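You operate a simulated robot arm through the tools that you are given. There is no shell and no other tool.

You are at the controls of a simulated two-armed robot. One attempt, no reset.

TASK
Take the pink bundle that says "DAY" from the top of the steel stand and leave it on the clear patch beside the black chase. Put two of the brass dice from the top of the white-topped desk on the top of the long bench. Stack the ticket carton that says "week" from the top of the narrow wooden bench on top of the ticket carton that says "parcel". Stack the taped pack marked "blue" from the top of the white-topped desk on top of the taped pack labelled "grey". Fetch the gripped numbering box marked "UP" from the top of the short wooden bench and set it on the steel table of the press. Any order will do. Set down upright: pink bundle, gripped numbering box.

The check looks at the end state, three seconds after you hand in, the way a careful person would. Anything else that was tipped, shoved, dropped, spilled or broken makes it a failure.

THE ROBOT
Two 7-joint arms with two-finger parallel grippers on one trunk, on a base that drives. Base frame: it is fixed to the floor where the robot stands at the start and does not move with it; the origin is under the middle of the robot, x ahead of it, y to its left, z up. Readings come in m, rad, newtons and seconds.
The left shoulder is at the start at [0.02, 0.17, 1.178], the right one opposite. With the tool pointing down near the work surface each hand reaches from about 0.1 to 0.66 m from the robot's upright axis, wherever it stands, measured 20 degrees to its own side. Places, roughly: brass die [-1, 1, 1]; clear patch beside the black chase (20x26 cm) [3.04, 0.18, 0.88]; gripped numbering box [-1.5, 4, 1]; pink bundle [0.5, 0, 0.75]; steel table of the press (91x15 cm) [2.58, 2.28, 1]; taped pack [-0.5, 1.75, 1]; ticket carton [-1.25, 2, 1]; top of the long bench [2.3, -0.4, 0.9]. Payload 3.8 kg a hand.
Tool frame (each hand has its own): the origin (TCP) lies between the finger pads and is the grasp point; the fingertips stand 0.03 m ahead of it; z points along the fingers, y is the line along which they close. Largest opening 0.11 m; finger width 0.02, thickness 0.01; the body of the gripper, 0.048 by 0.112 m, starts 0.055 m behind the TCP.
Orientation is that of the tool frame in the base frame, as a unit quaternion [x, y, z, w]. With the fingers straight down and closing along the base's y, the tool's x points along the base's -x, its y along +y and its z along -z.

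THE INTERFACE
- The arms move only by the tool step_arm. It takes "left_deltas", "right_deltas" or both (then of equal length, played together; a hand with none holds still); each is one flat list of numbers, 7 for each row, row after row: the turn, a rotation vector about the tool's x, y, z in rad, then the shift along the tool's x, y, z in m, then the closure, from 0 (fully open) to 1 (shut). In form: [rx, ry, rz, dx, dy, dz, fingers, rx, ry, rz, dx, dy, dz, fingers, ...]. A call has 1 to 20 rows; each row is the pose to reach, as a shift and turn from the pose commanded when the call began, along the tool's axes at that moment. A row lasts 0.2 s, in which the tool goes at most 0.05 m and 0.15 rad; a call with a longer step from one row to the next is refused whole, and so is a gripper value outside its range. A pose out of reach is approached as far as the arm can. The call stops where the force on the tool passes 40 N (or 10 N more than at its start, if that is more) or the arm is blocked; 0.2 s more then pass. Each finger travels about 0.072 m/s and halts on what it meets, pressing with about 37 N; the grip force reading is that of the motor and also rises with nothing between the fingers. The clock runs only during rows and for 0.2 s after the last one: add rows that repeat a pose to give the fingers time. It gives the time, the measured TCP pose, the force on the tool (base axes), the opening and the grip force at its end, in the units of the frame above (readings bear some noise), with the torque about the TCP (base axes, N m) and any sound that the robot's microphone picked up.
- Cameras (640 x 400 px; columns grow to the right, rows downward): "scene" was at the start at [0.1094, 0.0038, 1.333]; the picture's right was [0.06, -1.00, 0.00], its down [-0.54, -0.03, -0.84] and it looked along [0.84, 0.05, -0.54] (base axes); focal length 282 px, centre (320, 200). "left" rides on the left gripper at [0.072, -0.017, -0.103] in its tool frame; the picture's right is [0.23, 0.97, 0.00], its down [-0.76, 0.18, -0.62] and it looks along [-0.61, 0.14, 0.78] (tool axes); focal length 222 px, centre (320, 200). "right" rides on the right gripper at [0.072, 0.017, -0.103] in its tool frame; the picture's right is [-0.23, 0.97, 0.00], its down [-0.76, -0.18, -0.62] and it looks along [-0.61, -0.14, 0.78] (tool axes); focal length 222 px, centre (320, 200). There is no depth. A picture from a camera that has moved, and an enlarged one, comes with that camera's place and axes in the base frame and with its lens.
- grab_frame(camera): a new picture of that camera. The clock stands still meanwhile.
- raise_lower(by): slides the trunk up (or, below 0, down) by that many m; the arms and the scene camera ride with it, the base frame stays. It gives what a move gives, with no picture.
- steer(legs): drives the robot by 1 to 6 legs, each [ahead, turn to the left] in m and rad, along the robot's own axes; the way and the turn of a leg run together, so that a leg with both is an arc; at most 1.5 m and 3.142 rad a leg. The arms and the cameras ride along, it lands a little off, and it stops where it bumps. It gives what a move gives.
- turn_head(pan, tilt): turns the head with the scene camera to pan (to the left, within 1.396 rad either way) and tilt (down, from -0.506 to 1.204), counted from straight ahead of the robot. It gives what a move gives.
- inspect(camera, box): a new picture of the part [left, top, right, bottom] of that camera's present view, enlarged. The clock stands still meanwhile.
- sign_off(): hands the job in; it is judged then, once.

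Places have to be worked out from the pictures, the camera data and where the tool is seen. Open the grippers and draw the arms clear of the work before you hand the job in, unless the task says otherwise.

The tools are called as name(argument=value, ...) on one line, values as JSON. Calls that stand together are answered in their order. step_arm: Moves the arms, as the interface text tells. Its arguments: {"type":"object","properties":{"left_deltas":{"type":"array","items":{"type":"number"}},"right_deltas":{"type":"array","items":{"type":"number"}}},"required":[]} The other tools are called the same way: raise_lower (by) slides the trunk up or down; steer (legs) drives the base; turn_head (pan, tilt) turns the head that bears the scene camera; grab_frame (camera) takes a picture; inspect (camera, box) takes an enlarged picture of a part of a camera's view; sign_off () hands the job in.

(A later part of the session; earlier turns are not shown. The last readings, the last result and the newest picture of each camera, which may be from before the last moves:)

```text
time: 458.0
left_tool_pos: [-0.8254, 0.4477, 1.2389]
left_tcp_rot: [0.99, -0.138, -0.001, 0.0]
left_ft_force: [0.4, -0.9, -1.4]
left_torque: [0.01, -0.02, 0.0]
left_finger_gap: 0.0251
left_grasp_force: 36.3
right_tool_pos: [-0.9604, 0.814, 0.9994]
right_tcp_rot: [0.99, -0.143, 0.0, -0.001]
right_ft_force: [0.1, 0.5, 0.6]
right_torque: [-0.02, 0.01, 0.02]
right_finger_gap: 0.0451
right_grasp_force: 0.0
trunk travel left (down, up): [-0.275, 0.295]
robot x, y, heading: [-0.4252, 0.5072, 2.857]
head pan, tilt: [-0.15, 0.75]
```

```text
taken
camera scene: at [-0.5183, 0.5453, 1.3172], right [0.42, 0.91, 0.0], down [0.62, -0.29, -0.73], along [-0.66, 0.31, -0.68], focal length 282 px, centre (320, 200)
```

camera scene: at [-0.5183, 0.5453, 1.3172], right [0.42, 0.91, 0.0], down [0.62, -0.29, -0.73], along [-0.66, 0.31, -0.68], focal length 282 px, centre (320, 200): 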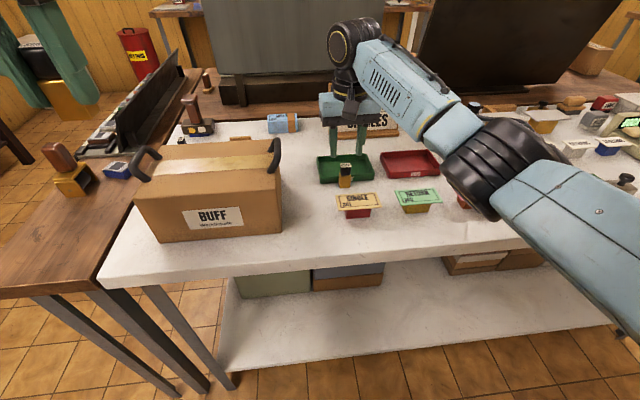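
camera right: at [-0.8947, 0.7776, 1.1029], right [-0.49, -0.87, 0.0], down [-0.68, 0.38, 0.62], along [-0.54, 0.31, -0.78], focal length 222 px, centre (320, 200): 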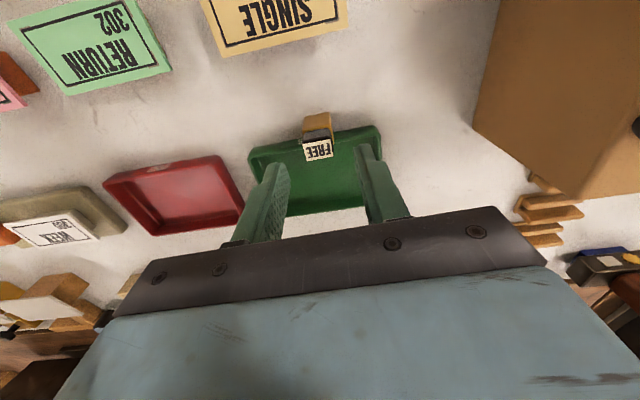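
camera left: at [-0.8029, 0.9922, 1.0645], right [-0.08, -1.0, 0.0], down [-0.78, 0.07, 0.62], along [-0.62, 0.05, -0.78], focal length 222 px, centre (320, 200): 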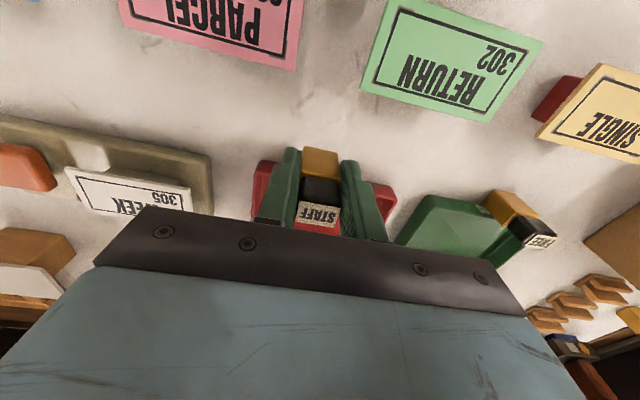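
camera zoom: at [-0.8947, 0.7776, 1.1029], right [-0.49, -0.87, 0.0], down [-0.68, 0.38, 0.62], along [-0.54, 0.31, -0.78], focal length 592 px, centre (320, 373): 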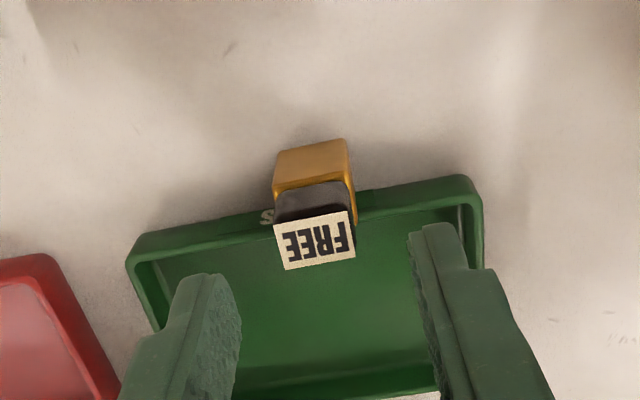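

FREE is centred within a few mm with the green tray just behind it. I shift 3 mm sideways, descend to z 0.925 and check.

step_arm(right_deltas=[0, 0, 0, 0, -0.0032, 0, 0.591, 0, 0, 0, 0, -0.0032, 0.03, 0.591, 0, 0, 0, 0, -0.0032, 0.055, 0.591, 0, 0, 0, 0, -0.0032, 0.068, 0.591, 0, 0, 0, 0, -0.0032, 0.0744, 0.591, 0, 0, 0, 0, -0.0032, 0.0744, 0.591])

grab_frame(camera="right")

inspect(camera="scene", box=[280, 90, 440, 190])

```text
time: 459.4
left_tool_pos: [-0.8257, 0.4473, 1.2391]
left_tcp_rot: [0.99, -0.138, 0.0, 0.0]
left_ft_force: [-0.6, -0.5, -0.6]
left_torque: [-0.01, -0.02, -0.01]
left_finger_gap: 0.0253
left_grasp_force: 37.2
right_tool_pos: [-0.9578, 0.8171, 0.9247]
right_tcp_rot: [0.99, -0.142, -0.001, -0.001]
right_ft_force: [1.0, -0.6, 0.0]
right_torque: [-0.02, 0.03, -0.04]
right_finger_gap: 0.0451
right_grasp_force: 0.0
trunk travel left (down, up): [-0.275, 0.295]
robot x, y, heading: [-0.4226, 0.5084, 2.852]
head pan, tilt: [-0.15, 0.75]
```

```text
taken
camera right: at [-0.8932, 0.7798, 1.0294], right [-0.49, -0.87, 0.0], down [-0.68, 0.38, 0.62], along [-0.54, 0.31, -0.78], focal length 222 px, centre (320, 200)
```

right: 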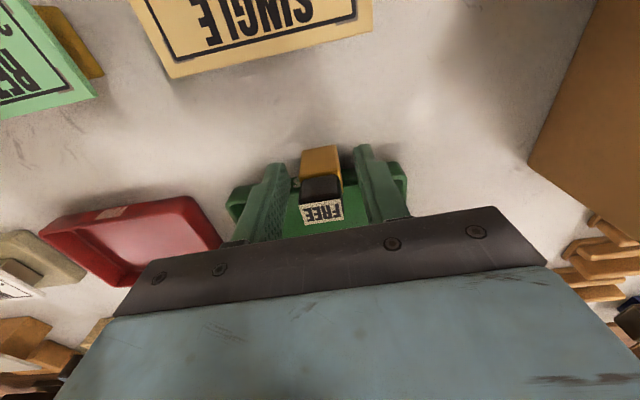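

```text
4.00 times, centred on (360, 140) of scene
camera zoom: at [-0.5183, 0.5454, 1.3171], right [0.42, 0.91, 0.0], down [0.62, -0.29, -0.73], along [-0.66, 0.31, -0.68], focal length 1126 px, centre (160, 440)
```

zoom: 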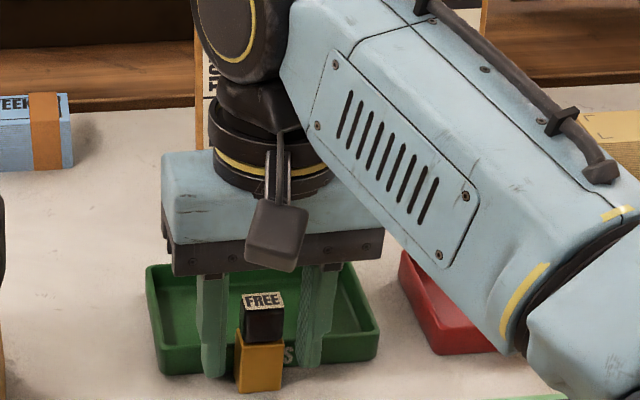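

FREE is between the fingers with no contact force. I close and lift slightly.

step_arm(right_deltas=[0, 0, 0, 0, 0, 0, 0.8, 0, 0, 0, 0, 0, 0, 1, 0, 0, 0, 0, 0, 0, 1, 0, 0, 0, 0, 0, 0, 1, 0, 0, 0, 0, 0, 0, 1])

step_arm(right_deltas=[0, 0, 0, 0, 0, -0.003, 1, 0, 0, 0, 0, 0, -0.008, 1, 0, 0, 0, 0, 0, -0.015, 1, 0, 0, 0, 0, 0, -0.025, 1, 0, 0, 0, 0, 0, -0.035, 1])

inspect(camera="scene", box=[280, 90, 440, 190])

grab_frame(camera="right")

```text
time: 460.6
left_tool_pos: [-0.8253, 0.4476, 1.2394]
left_tcp_rot: [0.991, -0.137, 0.0, 0.0]
left_ft_force: [-0.1, -0.1, -0.7]
left_torque: [0.0, 0.05, 0.04]
left_finger_gap: 0.0251
left_grasp_force: 37.1
right_tool_pos: [-0.9586, 0.8187, 0.9266]
right_tcp_rot: [0.99, -0.142, -0.001, -0.001]
right_ft_force: [0.7, 0.8, -0.2]
right_torque: [0.03, -0.03, 0.01]
right_finger_gap: 0.0254
right_grasp_force: 36.6
trunk travel left (down, up): [-0.275, 0.295]
robot x, y, heading: [-0.4224, 0.5071, 2.858]
head pan, tilt: [-0.15, 0.75]
```

```text
time: 461.8
left_tool_pos: [-0.826, 0.4483, 1.2392]
left_tcp_rot: [0.991, -0.137, 0.0, 0.0]
left_ft_force: [-0.7, 0.6, -1.7]
left_torque: [-0.01, -0.02, 0.0]
left_finger_gap: 0.0254
left_grasp_force: 37.8
right_tool_pos: [-0.9579, 0.8192, 0.9619]
right_tcp_rot: [0.99, -0.143, 0.001, -0.001]
right_ft_force: [-0.7, 0.8, -1.7]
right_torque: [-0.02, 0.0, 0.01]
right_finger_gap: 0.0253
right_grasp_force: 37.3
trunk travel left (down, up): [-0.275, 0.295]
robot x, y, heading: [-0.4189, 0.5045, 2.858]
head pan, tilt: [-0.15, 0.75]
```

```text
4.00 times, centred on (360, 140) of scene
camera zoom: at [-0.5184, 0.5454, 1.3171], right [0.42, 0.91, 0.0], down [0.62, -0.29, -0.73], along [-0.66, 0.31, -0.68], focal length 1126 px, centre (160, 440)
```

zoom: 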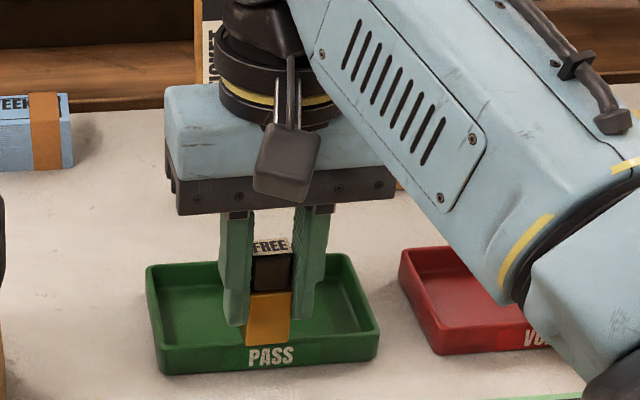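

```text
taken
camera right: at [-0.8927, 0.7815, 1.0656], right [-0.49, -0.87, 0.0], down [-0.68, 0.38, 0.62], along [-0.54, 0.31, -0.78], focal length 222 px, centre (320, 200)
```

right: 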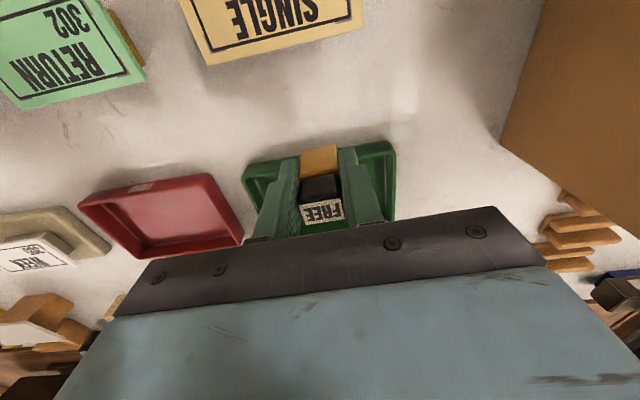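

Both dice are held. I raise the trunk, draw the right hand in, and drive round into the right aisle toward the long bench.

raise_lower(by=0.25)

step_arm(right_deltas=[0, 0, 0, 0.035, 0, -0.02, 1, 0, 0, 0, 0.07, 0, -0.04, 1, 0, 0, 0, 0.105, -0.01, -0.06, 1, 0, 0, 0, 0.14, -0.03, -0.08, 1, 0, 0, 0, 0.175, -0.05, -0.1, 1, 0, 0, 0, 0.21, -0.07, -0.12, 1])

steer(legs=[[-0.28, 0], [0, 1.54], [0.95, 0], [0, 1.57]])

turn_head(pan=0.25, tilt=0.5)

grab_frame(camera="scene")

```text
time: 464.4
left_tool_pos: [-0.8249, 0.448, 1.4884]
left_tcp_rot: [0.99, -0.138, 0.0, 0.0]
left_ft_force: [-1.2, 0.0, -2.6]
left_torque: [-0.03, -0.04, -0.03]
left_finger_gap: 0.0255
left_grasp_force: 37.1
right_tool_pos: [-0.9589, 0.8186, 1.2122]
right_tcp_rot: [0.99, -0.141, 0.001, 0.0]
right_ft_force: [-0.1, 0.7, -1.3]
right_torque: [0.01, -0.02, 0.03]
right_finger_gap: 0.0254
right_grasp_force: 37.4
trunk travel left (down, up): [-0.525, 0.045]
robot x, y, heading: [-0.4227, 0.5066, 2.858]
head pan, tilt: [-0.15, 0.75]
```

```text
time: 465.8
left_tool_pos: [-0.8234, 0.4489, 1.4896]
left_tcp_rot: [0.991, -0.137, -0.001, 0.0]
left_ft_force: [1.2, -0.4, -1.3]
left_torque: [-0.03, -0.03, 0.02]
left_finger_gap: 0.0254
left_grasp_force: 36.6
right_tool_pos: [-0.7346, 0.8267, 1.3312]
right_tcp_rot: [0.99, -0.142, 0.0, 0.0]
right_ft_force: [0.5, 0.0, -1.2]
right_torque: [-0.02, 0.03, 0.0]
right_finger_gap: 0.0254
right_grasp_force: 36.8
trunk travel left (down, up): [-0.525, 0.045]
robot x, y, heading: [-0.4223, 0.5034, 2.855]
head pan, tilt: [-0.15, 0.75]
```

```text
time: 479.9
left_tool_pos: [-0.0365, -0.4313, 1.4892]
left_tcp_rot: [0.151, 0.989, 0.0, 0.0]
left_ft_force: [1.0, 0.2, -0.6]
left_torque: [-0.02, -0.01, -0.02]
left_finger_gap: 0.0253
left_grasp_force: 36.8
right_tool_pos: [-0.1358, -0.8071, 1.3307]
right_tcp_rot: [0.155, 0.988, 0.0, 0.0]
right_ft_force: [-0.4, 0.0, -1.3]
right_torque: [0.02, 0.0, 0.04]
right_finger_gap: 0.0253
right_grasp_force: 36.8
trunk travel left (down, up): [-0.525, 0.045]
robot x, y, heading: [-0.4375, -0.4779, -0.31]
head pan, tilt: [-0.15, 0.75]
```

```text
time: 480.8
left_tool_pos: [-0.0355, -0.4306, 1.4887]
left_tcp_rot: [0.151, 0.989, 0.0, 0.001]
left_ft_force: [0.0, 0.1, -1.8]
left_torque: [0.0, -0.03, 0.0]
left_finger_gap: 0.0253
left_grasp_force: 36.4
right_tool_pos: [-0.1351, -0.8063, 1.3313]
right_tcp_rot: [0.154, 0.988, -0.001, -0.001]
right_ft_force: [0.6, 0.1, -1.0]
right_torque: [-0.03, 0.05, -0.02]
right_finger_gap: 0.025
right_grasp_force: 36.9
trunk travel left (down, up): [-0.525, 0.045]
robot x, y, heading: [-0.4411, -0.4798, -0.312]
head pan, tilt: [0.25, 0.499]
```

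```text
taken
camera scene: at [-0.3308, -0.492, 1.589], right [-0.06, -1.0, 0.0], down [-0.48, 0.03, -0.88], along [0.88, -0.06, -0.48], focal length 282 px, centre (320, 200)
```

scene: 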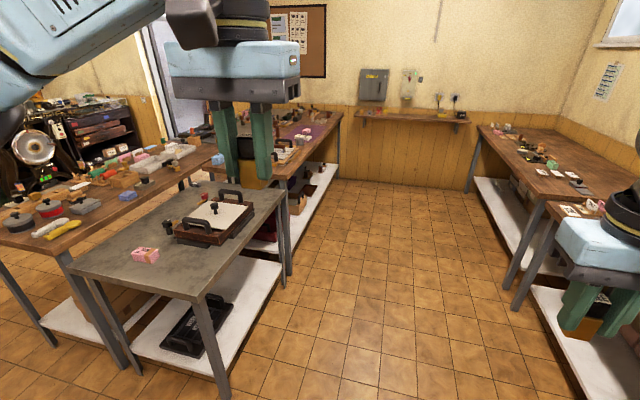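

The right aisle is clear. I drive 2.0 m along it and turn left to face the long bench.

steer(legs=[[1.0, 0], [1.0, 0], [0, 1.567]])

turn_head(pan=0.0, tilt=0.55)

grab_frame(camera="scene")

inspect(camera="scene", box=[160, 150, 480, 350])

```text
time: 494.7
left_tool_pos: [1.4321, -0.6923, 1.4911]
left_tcp_rot: [-0.593, 0.805, 0.0, 0.001]
left_ft_force: [0.1, 0.3, -1.2]
left_torque: [0.0, -0.01, 0.0]
left_finger_gap: 0.025
left_grasp_force: 36.8
right_tool_pos: [1.8083, -0.7903, 1.3317]
right_tcp_rot: [-0.59, 0.808, -0.001, 0.0]
right_ft_force: [0.2, 0.1, -2.0]
right_torque: [-0.01, 0.0, 0.01]
right_finger_gap: 0.0251
right_grasp_force: 37.3
trunk travel left (down, up): [-0.525, 0.045]
robot x, y, heading: [1.4772, -1.0939, 1.264]
head pan, tilt: [0.25, 0.499]
```

```text
time: 495.4
left_tool_pos: [1.4312, -0.6922, 1.4896]
left_tcp_rot: [-0.593, 0.805, 0.0, 0.0]
left_ft_force: [0.2, -0.1, -1.3]
left_torque: [0.0, 0.01, 0.01]
left_finger_gap: 0.0252
left_grasp_force: 37.6
right_tool_pos: [1.8074, -0.7906, 1.3307]
right_tcp_rot: [-0.589, 0.808, -0.001, -0.001]
right_ft_force: [0.6, -1.4, -1.8]
right_torque: [0.0, -0.03, 0.02]
right_finger_gap: 0.025
right_grasp_force: 36.5
trunk travel left (down, up): [-0.525, 0.045]
robot x, y, heading: [1.4798, -1.0954, 1.262]
head pan, tilt: [0.0, 0.55]
```

```text
taken
camera scene: at [1.5128, -0.9921, 1.5845], right [0.95, -0.31, 0.0], down [-0.16, -0.5, -0.85], along [0.26, 0.81, -0.52], focal length 282 px, centre (320, 200)
```

scene: 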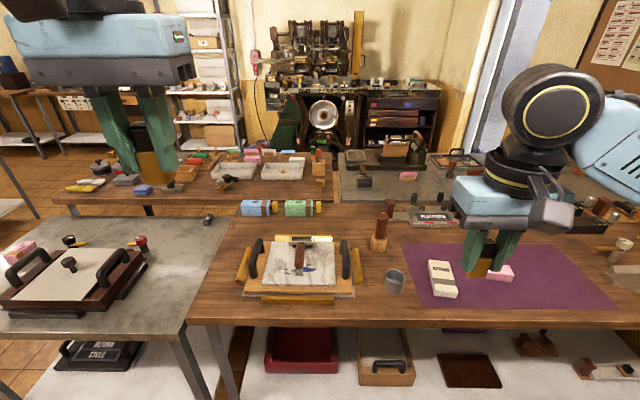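

```text
2.00 times, centred on (320, 250) of scene
camera zoom: at [1.5128, -0.9921, 1.5845], right [0.95, -0.31, 0.0], down [-0.16, -0.5, -0.85], along [0.26, 0.81, -0.52], focal length 563 px, centre (320, 100)
```

zoom: 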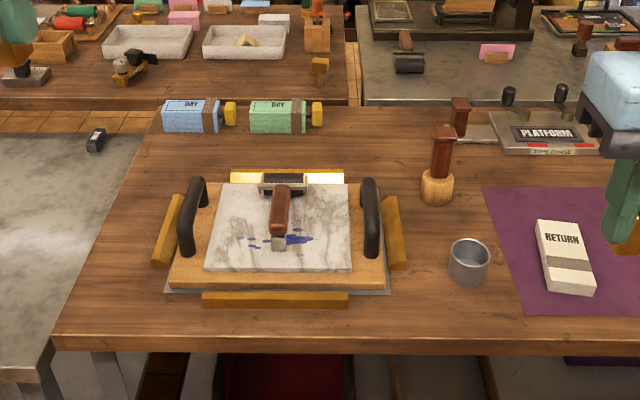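

The long bench has a free strip at its front between the marble forme and the cup (room u 1.82-1.95, v≈0.05). I move diagonally 0.18 m to centre on it.

steer(legs=[[0, -0.765], [0.18, 0], [0, 0.76]])

turn_head(pan=0.0, tilt=0.75)

grab_frame(camera="scene")

inspect(camera="scene", box=[220, 170, 440, 308])

grab_frame(camera="right")

grab_frame(camera="left")

```text
time: 500.9
left_tool_pos: [1.5991, -0.6042, 1.4893]
left_tcp_rot: [-0.585, 0.811, 0.0, 0.0]
left_ft_force: [-0.1, 0.5, -1.0]
left_torque: [-0.02, 0.03, -0.01]
left_finger_gap: 0.0253
left_grasp_force: 37.3
right_tool_pos: [1.9726, -0.7106, 1.331]
right_tcp_rot: [-0.58, 0.815, -0.001, -0.001]
right_ft_force: [-0.7, 0.1, -1.7]
right_torque: [-0.06, 0.02, -0.01]
right_finger_gap: 0.0254
right_grasp_force: 36.7
trunk travel left (down, up): [-0.525, 0.045]
robot x, y, heading: [1.6394, -1.007, 1.237]
head pan, tilt: [0.0, 0.55]
```

```text
time: 501.6
left_tool_pos: [1.5995, -0.6038, 1.4895]
left_tcp_rot: [-0.584, 0.812, -0.001, 0.0]
left_ft_force: [0.9, -0.5, -2.1]
left_torque: [0.0, 0.01, -0.04]
left_finger_gap: 0.0252
left_grasp_force: 37.2
right_tool_pos: [1.9733, -0.7104, 1.3301]
right_tcp_rot: [-0.581, 0.814, -0.001, 0.0]
right_ft_force: [0.5, 0.2, -1.2]
right_torque: [0.01, -0.03, -0.03]
right_finger_gap: 0.0251
right_grasp_force: 37.3
trunk travel left (down, up): [-0.525, 0.045]
robot x, y, heading: [1.6405, -1.008, 1.239]
head pan, tilt: [0.0, 0.75]
```

```text
taken
camera scene: at [1.6718, -0.9127, 1.5672], right [0.95, -0.33, 0.0], down [-0.22, -0.64, -0.73], along [0.24, 0.69, -0.68], focal length 282 px, centre (320, 200)
```

scene: 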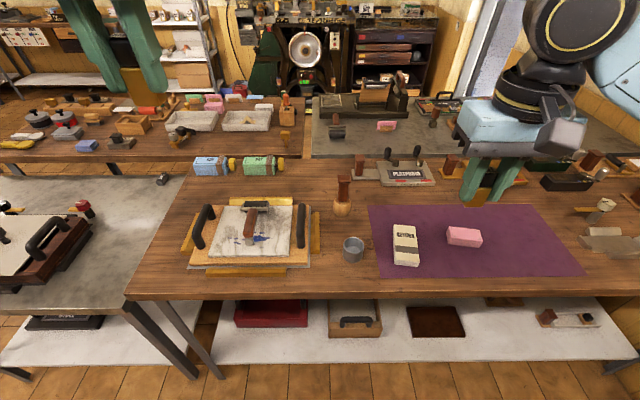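

```text
2.90 times, centred on (330, 239) of scene
camera zoom: at [1.6718, -0.9127, 1.5672], right [0.95, -0.33, 0.0], down [-0.22, -0.64, -0.73], along [0.24, 0.69, -0.68], focal length 816 px, centre (291, 87)
```

zoom: 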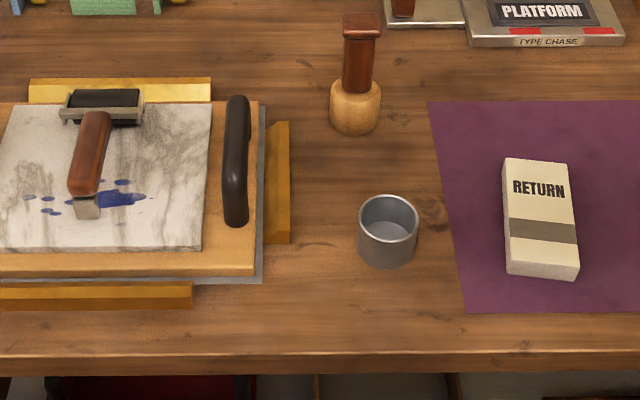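

```text
taken
camera right: at [1.9345, -0.7737, 1.4343], right [-0.85, 0.53, 0.0], down [0.41, 0.66, 0.62], along [0.33, 0.53, -0.78], focal length 222 px, centre (320, 200)
```

right: 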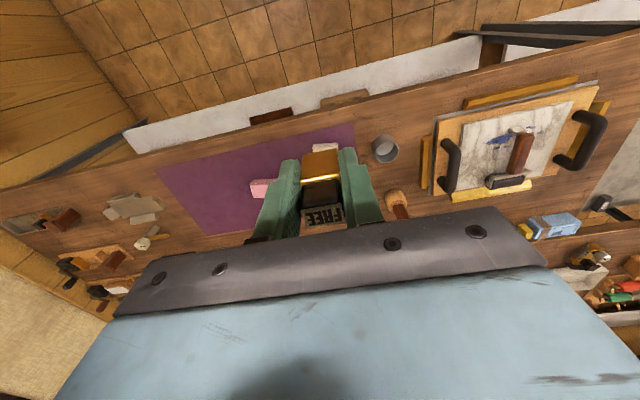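

```text
taken
camera left: at [1.593, -0.679, 1.593], right [-1.0, 0.09, 0.0], down [0.07, 0.78, 0.62], along [0.06, 0.62, -0.78], focal length 222 px, centre (320, 200)
```

left: 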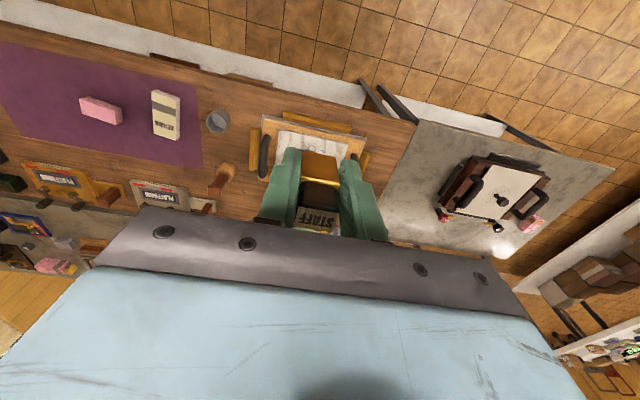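

Bench top is at z≈0.875, front edge at v≈0.037. I will set STAFF at about (1.766, -0.487) and FREE at (1.838, -0.507), in the free strip right of the forme. First I extend the left hand while high and lower the trunk.

step_arm(left_deltas=[0, 0, 0, -0.0314, -0.0241, 0, 1, 0, 0, 0, -0.0629, -0.0483, 0, 1, 0, 0, 0, -0.0943, -0.0724, 0, 1, 0, 0, 0, -0.1258, -0.0966, 0, 1, 0, 0, 0, -0.1572, -0.1207, 0, 1, 0, 0, 0, -0.1572, -0.1207, 0, 1])

raise_lower(by=-0.25)

step_arm(left_deltas=[0, 0, 0, 0, 0, 0.04, 1, 0, 0, 0, 0, 0, 0.08, 1, 0, 0, 0, 0, 0, 0.12, 1, 0, 0, 0, 0, 0, 0.16, 1, 0, 0, 0, 0, 0, 0.2, 1, 0, 0, 0, 0, 0, 0.24, 1, 0, 0, 0, 0, 0, 0.27, 1, 0, 0, 0, 0, 0, 0.27, 1])

grab_frame(camera="scene")

grab_frame(camera="left")

```text
time: 503.0
left_tool_pos: [1.7616, -0.4955, 1.4893]
left_tcp_rot: [-0.584, 0.812, 0.0, 0.0]
left_ft_force: [0.0, -0.5, -0.5]
left_torque: [0.02, -0.02, 0.01]
left_finger_gap: 0.0254
left_grasp_force: 36.7
right_tool_pos: [1.972, -0.7096, 1.3313]
right_tcp_rot: [-0.58, 0.814, -0.001, 0.0]
right_ft_force: [0.3, -0.9, -1.6]
right_torque: [-0.02, 0.02, -0.04]
right_finger_gap: 0.0255
right_grasp_force: 37.6
trunk travel left (down, up): [-0.525, 0.045]
robot x, y, heading: [1.637, -1.0081, 1.237]
head pan, tilt: [0.0, 0.75]
```

```text
time: 505.6
left_tool_pos: [1.7618, -0.496, 1.2389]
left_tcp_rot: [-0.585, 0.811, 0.001, 0.0]
left_ft_force: [0.6, 0.0, -1.1]
left_torque: [0.0, -0.01, -0.02]
left_finger_gap: 0.0253
left_grasp_force: 37.5
right_tool_pos: [1.9731, -0.7104, 1.0804]
right_tcp_rot: [-0.58, 0.814, -0.001, 0.0]
right_ft_force: [-0.2, 0.6, -0.1]
right_torque: [-0.04, 0.02, 0.01]
right_finger_gap: 0.0254
right_grasp_force: 37.4
trunk travel left (down, up): [-0.275, 0.295]
robot x, y, heading: [1.6411, -1.0087, 1.241]
head pan, tilt: [0.0, 0.75]
```

```text
time: 507.4
left_tool_pos: [1.7608, -0.495, 0.9693]
left_tcp_rot: [-0.585, 0.811, 0.0, 0.001]
left_ft_force: [-0.7, -0.2, -1.5]
left_torque: [-0.04, 0.04, 0.02]
left_finger_gap: 0.0254
left_grasp_force: 37.4
right_tool_pos: [1.9733, -0.7102, 1.0797]
right_tcp_rot: [-0.58, 0.814, -0.001, 0.0]
right_ft_force: [-0.9, 0.5, -1.5]
right_torque: [-0.03, 0.0, 0.03]
right_finger_gap: 0.0254
right_grasp_force: 37.5
trunk travel left (down, up): [-0.275, 0.295]
robot x, y, heading: [1.6355, -1.0031, 1.241]
head pan, tilt: [0.0, 0.75]
```

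```text
taken
camera scene: at [1.6719, -0.9127, 1.3171], right [0.95, -0.33, 0.0], down [-0.22, -0.64, -0.73], along [0.24, 0.69, -0.68], focal length 282 px, centre (320, 200)
```

scene: 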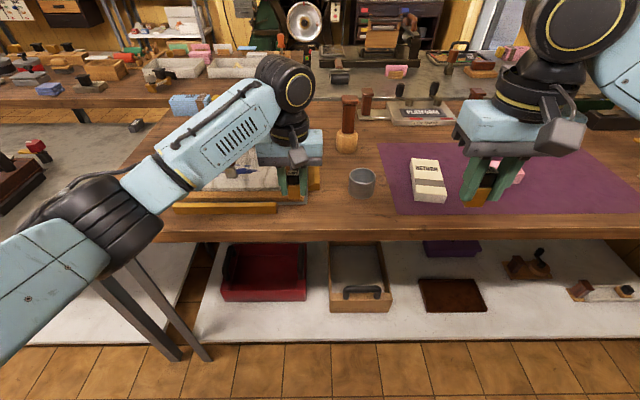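

```text
taken
camera left: at [1.7552, -0.5699, 1.0725], right [-1.0, 0.09, 0.0], down [0.07, 0.78, 0.62], along [0.06, 0.62, -0.78], focal length 222 px, centre (320, 200)
```

left: 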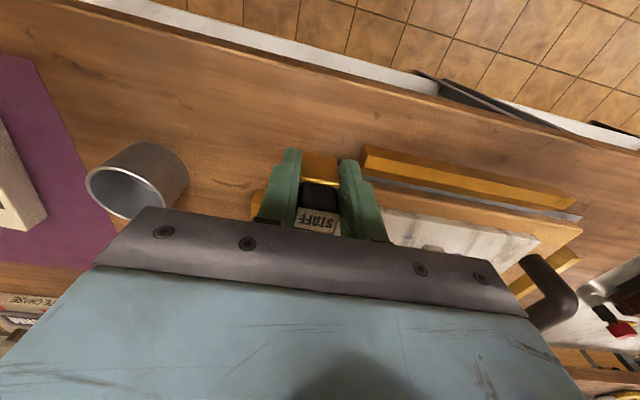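

The forme's front bar ends 4 cm from the die's axis, so I shift 8 mm to the right, lower, and will open only partly.

step_arm(left_deltas=[0, 0, 0, 0, -0.008, 0.0, 1, 0, 0, 0, 0, -0.008, 0.015, 1, 0, 0, 0, 0, -0.008, 0.028, 1, 0, 0, 0, 0, -0.008, 0.037, 1, 0, 0, 0, 0, -0.008, 0.037, 1])

inspect(camera="left", box=[220, 100, 420, 240])

inspect(camera="scene", box=[220, 120, 380, 220])

```text
time: 508.6
left_tool_pos: [1.7697, -0.4979, 0.9319]
left_tcp_rot: [-0.585, 0.811, 0.0, 0.001]
left_ft_force: [-0.1, 0.1, -1.3]
left_torque: [-0.03, -0.03, 0.01]
left_finger_gap: 0.0254
left_grasp_force: 36.8
right_tool_pos: [1.9736, -0.7111, 1.081]
right_tcp_rot: [-0.581, 0.814, -0.002, -0.001]
right_ft_force: [0.2, 0.3, -1.2]
right_torque: [-0.03, 0.0, 0.03]
right_finger_gap: 0.0251
right_grasp_force: 37.2
trunk travel left (down, up): [-0.275, 0.295]
robot x, y, heading: [1.6394, -1.0106, 1.239]
head pan, tilt: [0.0, 0.75]
```

```text
2.86 times, centred on (320, 170) of left
camera zoom: at [1.7633, -0.5726, 1.035], right [-1.0, 0.09, 0.0], down [0.07, 0.78, 0.62], along [0.06, 0.62, -0.78], focal length 635 px, centre (320, 286)
```

zoom: 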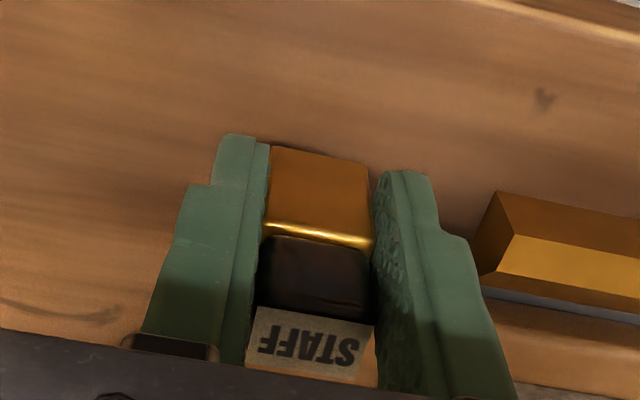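

```text
4.00 times, centred on (300, 170) of scene
camera zoom: at [1.6719, -0.9127, 1.3171], right [0.95, -0.33, 0.0], down [-0.22, -0.64, -0.73], along [0.24, 0.69, -0.68], focal length 1126 px, centre (400, 320)
```

zoom: 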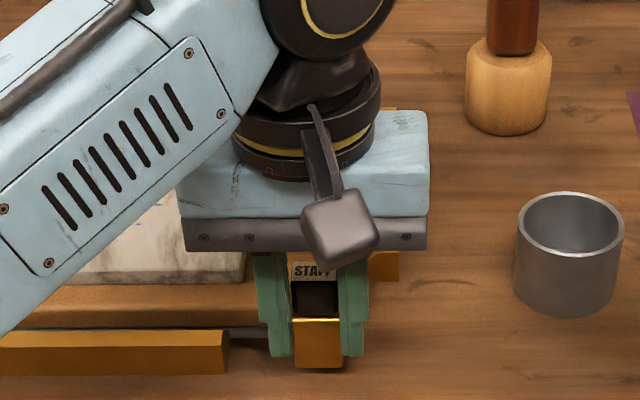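

Clear on all sides. I lower in 2 mm steps to contact.

step_arm(left_deltas=[0, 0, 0, 0, 0, 0.002, 1, 0, 0, 0, 0, 0, 0.004, 1, 0, 0, 0, 0, 0, 0.006, 1, 0, 0, 0, 0, 0, 0.008, 1, 0, 0, 0, 0, 0, 0.008, 1])

```text
time: 509.8
left_tool_pos: [1.7703, -0.4963, 0.9262]
left_tcp_rot: [-0.585, 0.811, 0.0, 0.0]
left_ft_force: [-0.1, 1.1, 6.4]
left_torque: [0.02, 0.05, 0.0]
left_finger_gap: 0.0253
left_grasp_force: 37.0
right_tool_pos: [1.9741, -0.7112, 1.0814]
right_tcp_rot: [-0.58, 0.814, -0.001, 0.001]
right_ft_force: [-0.3, 1.3, -1.5]
right_torque: [-0.03, 0.01, -0.02]
right_finger_gap: 0.0253
right_grasp_force: 36.9
trunk travel left (down, up): [-0.275, 0.295]
robot x, y, heading: [1.6383, -1.0142, 1.238]
head pan, tilt: [0.0, 0.75]
```

Contact at about 8 N. I open to 4.2 cm and lift straight up.

step_arm(left_deltas=[0, 0, 0, 0, 0, 0, 1, 0, 0, 0, 0, 0, 0, 0.7, 0, 0, 0, 0, 0, 0, 0.618, 0, 0, 0, 0, 0, 0, 0.618, 0, 0, 0, 0, 0, -0.02, 0.618, 0, 0, 0, 0, 0, -0.05, 0.618, 0, 0, 0, 0, 0, -0.09, 0.618, 0, 0, 0, 0, 0, -0.13, 0.618, 0, 0, 0, 0, 0, -0.17, 0.5, 0, 0, 0, 0, 0, -0.21, 0.3, 0, 0, 0, 0, 0, -0.25, 0, 0, 0, 0, 0, 0, -0.29, 0])

grab_frame(camera="scene")

inspect(camera="scene", box=[220, 130, 420, 255])

grab_frame(camera="left")

```text
time: 512.4
left_tool_pos: [1.7703, -0.4994, 1.2159]
left_tcp_rot: [-0.585, 0.811, 0.001, 0.0]
left_ft_force: [0.6, -0.1, 0.5]
left_torque: [0.0, -0.01, 0.0]
left_finger_gap: 0.1099
left_grasp_force: 0.0
right_tool_pos: [1.9734, -0.7107, 1.0814]
right_tcp_rot: [-0.58, 0.815, 0.0, 0.001]
right_ft_force: [0.0, 0.1, -2.8]
right_torque: [0.0, -0.04, 0.06]
right_finger_gap: 0.0252
right_grasp_force: 36.9
trunk travel left (down, up): [-0.275, 0.295]
robot x, y, heading: [1.6419, -1.0131, 1.245]
head pan, tilt: [0.0, 0.75]
```

```text
taken
camera scene: at [1.672, -0.9135, 1.3172], right [0.95, -0.33, 0.0], down [-0.22, -0.64, -0.73], along [0.24, 0.69, -0.68], focal length 282 px, centre (320, 200)
```

scene: 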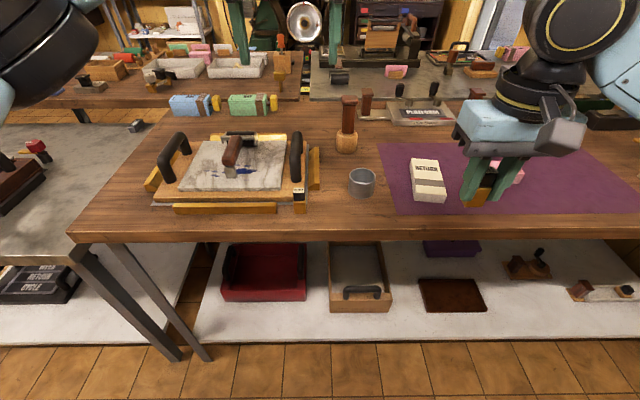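

```text
3.20 times, centred on (320, 192) of scene
camera zoom: at [1.672, -0.9135, 1.3172], right [0.95, -0.33, 0.0], down [-0.22, -0.64, -0.73], along [0.24, 0.69, -0.68], focal length 901 px, centre (320, 224)
```

zoom: 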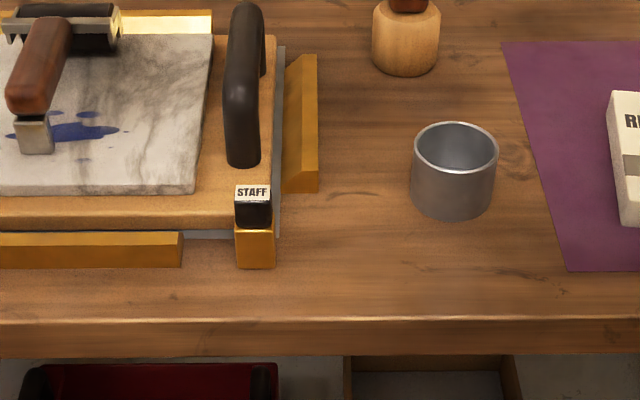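

```text
taken
camera left: at [1.7638, -0.5734, 1.319], right [-1.0, 0.09, 0.0], down [0.07, 0.78, 0.62], along [0.06, 0.62, -0.78], focal length 222 px, centre (320, 200)
```

left: 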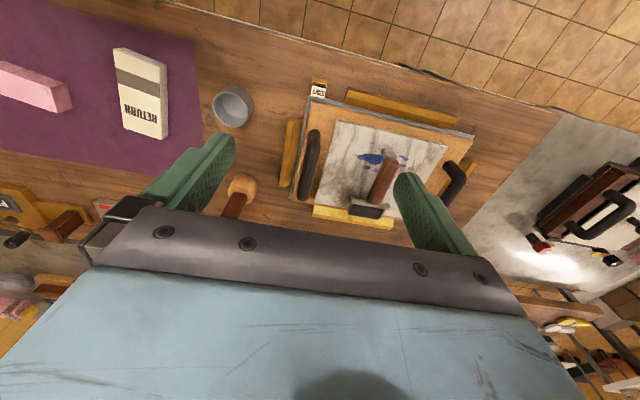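

STAFF stands on the bench in front of the forme, free of it. I retract the left hand, then bring FREE over its spot.

step_arm(left_deltas=[0, 0, 0, 0.03, 0.02, -0.02, 0, 0, 0, 0, 0.06, 0.045, -0.035, 0, 0, 0, 0, 0.09, 0.07, -0.05, 0, 0, 0, 0, 0.12, 0.095, -0.065, 0, 0, 0, 0, 0.15, 0.12, -0.08, 0, 0, 0, 0, 0.18, 0.145, -0.09, 0, 0, 0, 0, 0.21, 0.165, -0.1, 0])

step_arm(right_deltas=[0, 0, 0, -0.0234, 0.0323, 0, 1, 0, 0, 0, -0.0468, 0.0645, 0, 1, 0, 0, 0, -0.0702, 0.0968, 0, 1, 0, 0, 0, -0.0935, 0.1291, 0, 1, 0, 0, 0, -0.1169, 0.1613, 0, 1, 0, 0, 0, -0.1403, 0.1936, 0, 1, 0, 0, 0, -0.1403, 0.1936, 0, 1, 0, 0, 0, -0.1403, 0.1936, 0.04, 1, 0, 0, 0, -0.1403, 0.1936, 0.08, 1, 0, 0, 0, -0.1403, 0.1936, 0.11, 1, 0, 0, 0, -0.1403, 0.1936, 0.11, 1])

grab_frame(camera="scene")

grab_frame(camera="right")

inspect(camera="scene", box=[220, 130, 420, 255])

```text
time: 514.0
left_tool_pos: [1.546, -0.6451, 1.3156]
left_tcp_rot: [-0.585, 0.811, 0.001, 0.001]
left_ft_force: [0.0, 0.0, 0.1]
left_torque: [-0.04, 0.04, 0.01]
left_finger_gap: 0.1101
left_grasp_force: 0.0
right_tool_pos: [1.9726, -0.7114, 1.0818]
right_tcp_rot: [-0.581, 0.814, -0.001, 0.001]
right_ft_force: [1.2, 0.5, -0.8]
right_torque: [0.0, 0.01, 0.01]
right_finger_gap: 0.0257
right_grasp_force: 37.1
trunk travel left (down, up): [-0.275, 0.295]
robot x, y, heading: [1.6391, -1.0134, 1.236]
head pan, tilt: [0.0, 0.75]
```

```text
time: 516.4
left_tool_pos: [1.5479, -0.6443, 1.3142]
left_tcp_rot: [-0.585, 0.811, -0.001, 0.0]
left_ft_force: [0.2, -0.6, 0.3]
left_torque: [-0.01, 0.0, 0.01]
left_finger_gap: 0.1099
left_grasp_force: 0.2
right_tool_pos: [1.8369, -0.5163, 0.9702]
right_tcp_rot: [-0.581, 0.814, -0.001, 0.0]
right_ft_force: [0.1, 0.8, -1.8]
right_torque: [-0.02, 0.0, 0.0]
right_finger_gap: 0.0252
right_grasp_force: 36.7
trunk travel left (down, up): [-0.275, 0.295]
robot x, y, heading: [1.6366, -1.0096, 1.241]
head pan, tilt: [0.0, 0.75]
```

```text
taken
camera scene: at [1.6718, -0.9129, 1.3172], right [0.95, -0.33, 0.0], down [-0.22, -0.64, -0.73], along [0.24, 0.69, -0.68], focal length 282 px, centre (320, 200)
```

scene: 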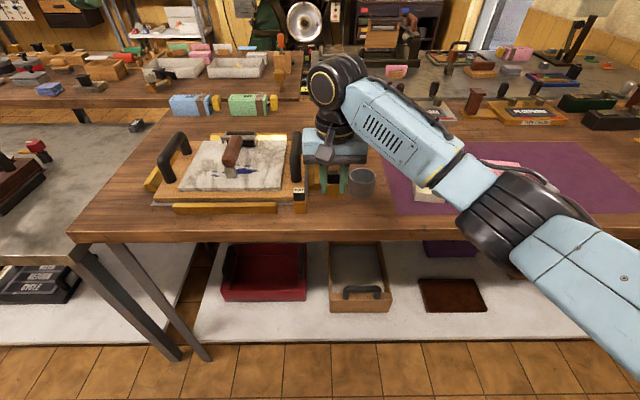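

```text
taken
camera right: at [1.7981, -0.5793, 1.0733], right [-0.85, 0.53, 0.0], down [0.41, 0.66, 0.62], along [0.33, 0.53, -0.78], focal length 222 px, centre (320, 200)
```

right: 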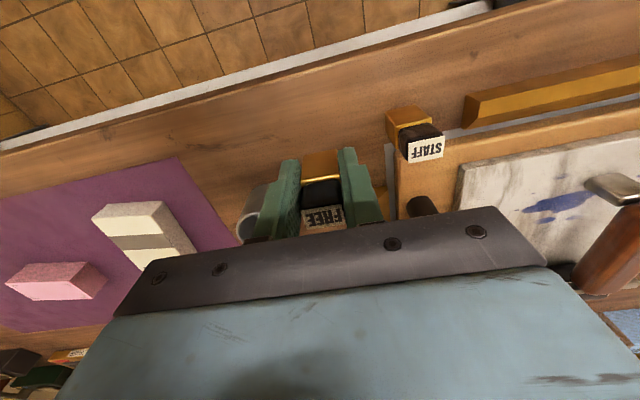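

```text
3.20 times, centred on (320, 192) of scene
camera zoom: at [1.6718, -0.9129, 1.3172], right [0.95, -0.33, 0.0], down [-0.22, -0.64, -0.73], along [0.24, 0.69, -0.68], focal length 901 px, centre (320, 224)
```

zoom: 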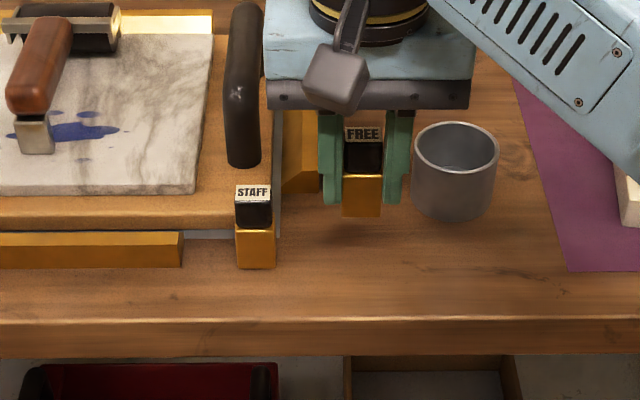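

FREE hangs between STAFF and the cup with room on both sides. I lower it to contact.

step_arm(right_deltas=[0, 0, 0, 0, 0, 0.015, 1, 0, 0, 0, 0, 0, 0.028, 1, 0, 0, 0, 0, 0, 0.036, 1, 0, 0, 0, 0, 0, 0.039, 1, 0, 0, 0, 0, 0, 0.042, 1, 0, 0, 0, 0, 0, 0.042, 1])

```text
time: 517.8
left_tool_pos: [1.5474, -0.643, 1.3141]
left_tcp_rot: [-0.585, 0.811, 0.0, 0.0]
left_ft_force: [0.1, -0.7, -0.6]
left_torque: [-0.01, 0.01, -0.02]
left_finger_gap: 0.1099
left_grasp_force: 0.1
right_tool_pos: [1.8342, -0.5156, 0.9277]
right_tcp_rot: [-0.58, 0.814, -0.001, 0.0]
right_ft_force: [0.0, 0.4, -2.2]
right_torque: [-0.02, 0.01, -0.01]
right_finger_gap: 0.0253
right_grasp_force: 37.2
trunk travel left (down, up): [-0.275, 0.295]
robot x, y, heading: [1.6388, -1.0084, 1.24]
head pan, tilt: [0.0, 0.75]
```

Still free at z 0.928. A few more millimetres.

step_arm(right_deltas=[0, 0, 0, 0, 0, 0.0015, 1, 0, 0, 0, 0, 0, 0.003, 1, 0, 0, 0, 0, 0, 0.0045, 1, 0, 0, 0, 0, 0, 0.0045, 1])

```text
time: 518.8
left_tool_pos: [1.5466, -0.6453, 1.3154]
left_tcp_rot: [-0.586, 0.811, 0.0, 0.001]
left_ft_force: [0.4, 0.6, -0.4]
left_torque: [0.01, 0.0, 0.0]
left_finger_gap: 0.1101
left_grasp_force: 0.1
right_tool_pos: [1.8345, -0.5153, 0.9252]
right_tcp_rot: [-0.581, 0.814, 0.0, 0.001]
right_ft_force: [1.8, 0.0, 13.9]
right_torque: [-0.05, -0.03, 0.01]
right_finger_gap: 0.0255
right_grasp_force: 36.8
trunk travel left (down, up): [-0.275, 0.295]
robot x, y, heading: [1.6401, -1.0123, 1.239]
head pan, tilt: [0.0, 0.75]
```

Contact at about 15 N. I ease off, open to 4.2 cm and lift clear.

step_arm(right_deltas=[0, 0, 0, 0, 0, -0.001, 1, 0, 0, 0, 0, 0, -0.0015, 0.7, 0, 0, 0, 0, 0, -0.0015, 0.618, 0, 0, 0, 0, 0, -0.0015, 0.618, 0, 0, 0, 0, 0, -0.02, 0.618, 0, 0, 0, 0, 0, -0.05, 0.618, 0, 0, 0, 0, 0, -0.09, 0.618, 0, 0, 0, 0, 0, -0.13, 0.618, 0, 0, 0, 0, 0, -0.17, 0.5, 0, 0, 0, 0, 0, -0.21, 0.3, 0, 0, 0, 0, 0, -0.25, 0, 0, 0, 0, 0, 0, -0.28, 0])

grab_frame(camera="scene")

inspect(camera="scene", box=[220, 130, 420, 255])

```text
time: 521.4
left_tool_pos: [1.5463, -0.6448, 1.3142]
left_tcp_rot: [-0.585, 0.811, 0.001, 0.001]
left_ft_force: [0.1, -1.0, -0.6]
left_torque: [0.01, 0.0, 0.01]
left_finger_gap: 0.11
left_grasp_force: 0.1
right_tool_pos: [1.8348, -0.5141, 1.2053]
right_tcp_rot: [-0.581, 0.814, -0.001, 0.0]
right_ft_force: [0.4, -0.1, -0.6]
right_torque: [0.02, -0.03, -0.04]
right_finger_gap: 0.1096
right_grasp_force: 0.0
trunk travel left (down, up): [-0.275, 0.295]
robot x, y, heading: [1.6371, -1.0111, 1.242]
head pan, tilt: [0.0, 0.75]
```

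```text
taken
camera scene: at [1.6713, -0.9131, 1.3172], right [0.95, -0.33, 0.0], down [-0.22, -0.64, -0.73], along [0.24, 0.69, -0.68], focal length 282 px, centre (320, 200)
```

scene: 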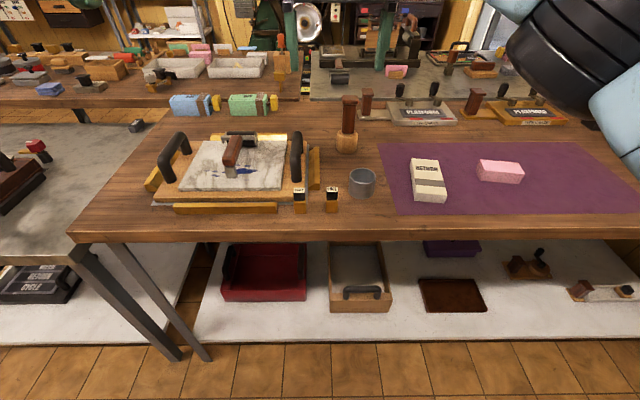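

```text
3.20 times, centred on (320, 192) of scene
camera zoom: at [1.6713, -0.9131, 1.3172], right [0.95, -0.33, 0.0], down [-0.22, -0.64, -0.73], along [0.24, 0.69, -0.68], focal length 901 px, centre (320, 224)
```

zoom: 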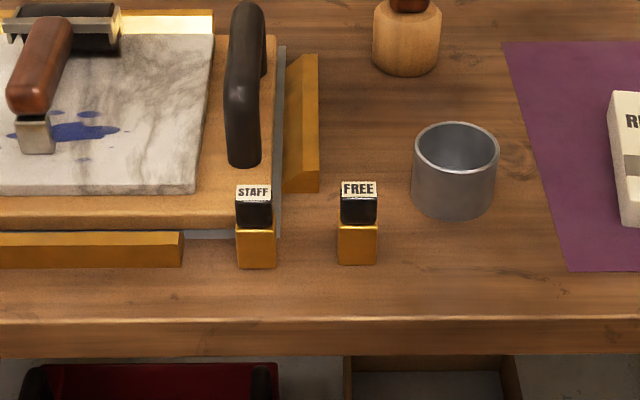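

Both dice stand upright on the long bench. I draw the right hand back and up, back away, and check the other placements from here.

step_arm(right_deltas=[0, 0, 0, 0.03, -0.02, -0.02, 0, 0, 0, 0, 0.06, -0.045, -0.035, 0, 0, 0, 0, 0.09, -0.07, -0.05, 0, 0, 0, 0, 0.12, -0.095, -0.065, 0, 0, 0, 0, 0.15, -0.12, -0.08, 0, 0, 0, 0, 0.18, -0.145, -0.09, 0, 0, 0, 0, 0.21, -0.165, -0.1, 0])

raise_lower(by=0.2)

steer(legs=[[-0.15, 0]])

turn_head(pan=-0.5, tilt=0.45)

grab_frame(camera="scene")

inspect(camera="scene", box=[240, 60, 400, 160])

```text
time: 523.0
left_tool_pos: [1.5469, -0.6458, 1.315]
left_tcp_rot: [-0.585, 0.811, 0.002, 0.001]
left_ft_force: [0.2, 0.4, 0.3]
left_torque: [0.04, 0.0, 0.01]
left_finger_gap: 0.1101
left_grasp_force: 0.1
right_tool_pos: [1.9233, -0.77, 1.3053]
right_tcp_rot: [-0.581, 0.814, -0.002, -0.001]
right_ft_force: [-0.2, 0.3, 1.1]
right_torque: [0.03, 0.0, -0.02]
right_finger_gap: 0.1099
right_grasp_force: 0.1
trunk travel left (down, up): [-0.275, 0.295]
robot x, y, heading: [1.6409, -1.0123, 1.234]
head pan, tilt: [0.0, 0.75]
```

```text
time: 525.2
left_tool_pos: [1.5467, -0.6449, 1.5149]
left_tcp_rot: [-0.585, 0.811, 0.0, 0.0]
left_ft_force: [0.8, -0.1, -0.7]
left_torque: [0.01, 0.01, 0.0]
left_finger_gap: 0.1101
left_grasp_force: 0.2
right_tool_pos: [1.9224, -0.7661, 1.505]
right_tcp_rot: [-0.581, 0.814, -0.002, 0.0]
right_ft_force: [-0.4, -1.0, 0.4]
right_torque: [-0.01, -0.01, 0.01]
right_finger_gap: 0.1101
right_grasp_force: 0.1
trunk travel left (down, up): [-0.475, 0.095]
robot x, y, heading: [1.6355, -1.0053, 1.237]
head pan, tilt: [0.0, 0.75]
```

```text
time: 526.6
left_tool_pos: [1.499, -0.7847, 1.5139]
left_tcp_rot: [-0.584, 0.811, 0.0, 0.0]
left_ft_force: [0.9, 0.2, 0.3]
left_torque: [-0.03, 0.04, 0.0]
left_finger_gap: 0.1101
left_grasp_force: 0.0
right_tool_pos: [1.8738, -0.9086, 1.5049]
right_tcp_rot: [-0.58, 0.815, -0.001, 0.0]
right_ft_force: [-0.5, 0.2, 0.5]
right_torque: [0.01, -0.01, 0.03]
right_finger_gap: 0.1101
right_grasp_force: 0.0
trunk travel left (down, up): [-0.475, 0.095]
robot x, y, heading: [1.5874, -1.1532, 1.24]
head pan, tilt: [0.0, 0.75]
```

```text
time: 527.5
left_tool_pos: [1.4994, -0.785, 1.5133]
left_tcp_rot: [-0.584, 0.812, 0.0, 0.0]
left_ft_force: [-0.8, 0.5, 0.0]
left_torque: [0.0, 0.01, -0.02]
left_finger_gap: 0.1098
left_grasp_force: 0.2
right_tool_pos: [1.8751, -0.9085, 1.5053]
right_tcp_rot: [-0.58, 0.815, 0.0, 0.0]
right_ft_force: [-0.9, 0.4, 0.3]
right_torque: [-0.02, 0.0, 0.01]
right_finger_gap: 0.1098
right_grasp_force: 0.1
trunk travel left (down, up): [-0.475, 0.095]
robot x, y, heading: [1.5906, -1.1511, 1.238]
head pan, tilt: [-0.499, 0.45]
```

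```text
taken
camera scene: at [1.6639, -1.0705, 1.5435], right [0.67, -0.74, 0.0], down [-0.32, -0.29, -0.9], along [0.66, 0.61, -0.44], focal length 282 px, centre (320, 200)
```

scene: 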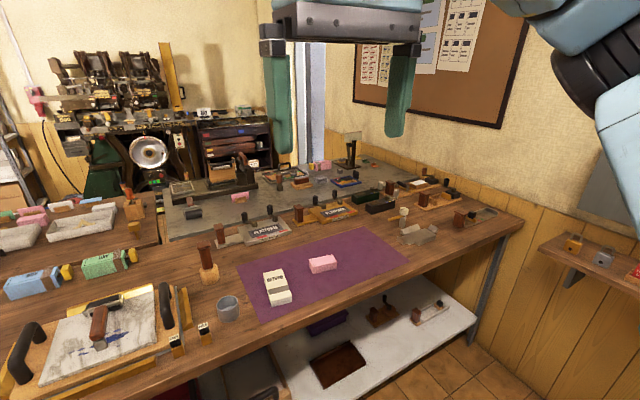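

```text
4.00 times, centred on (320, 110) of scene
camera zoom: at [1.6639, -1.0705, 1.5435], right [0.67, -0.74, 0.0], down [-0.32, -0.29, -0.9], along [0.66, 0.61, -0.44], focal length 1126 px, centre (320, 560)
```

zoom: 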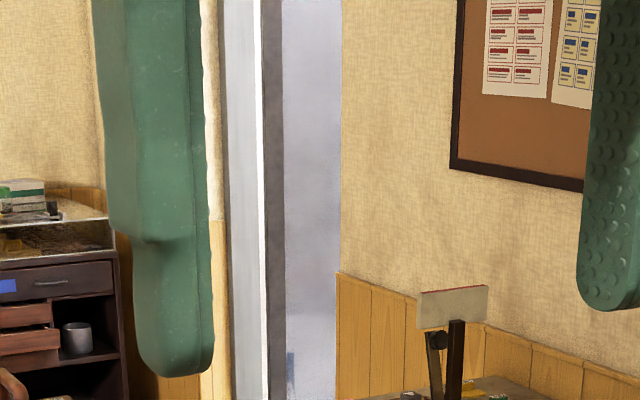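

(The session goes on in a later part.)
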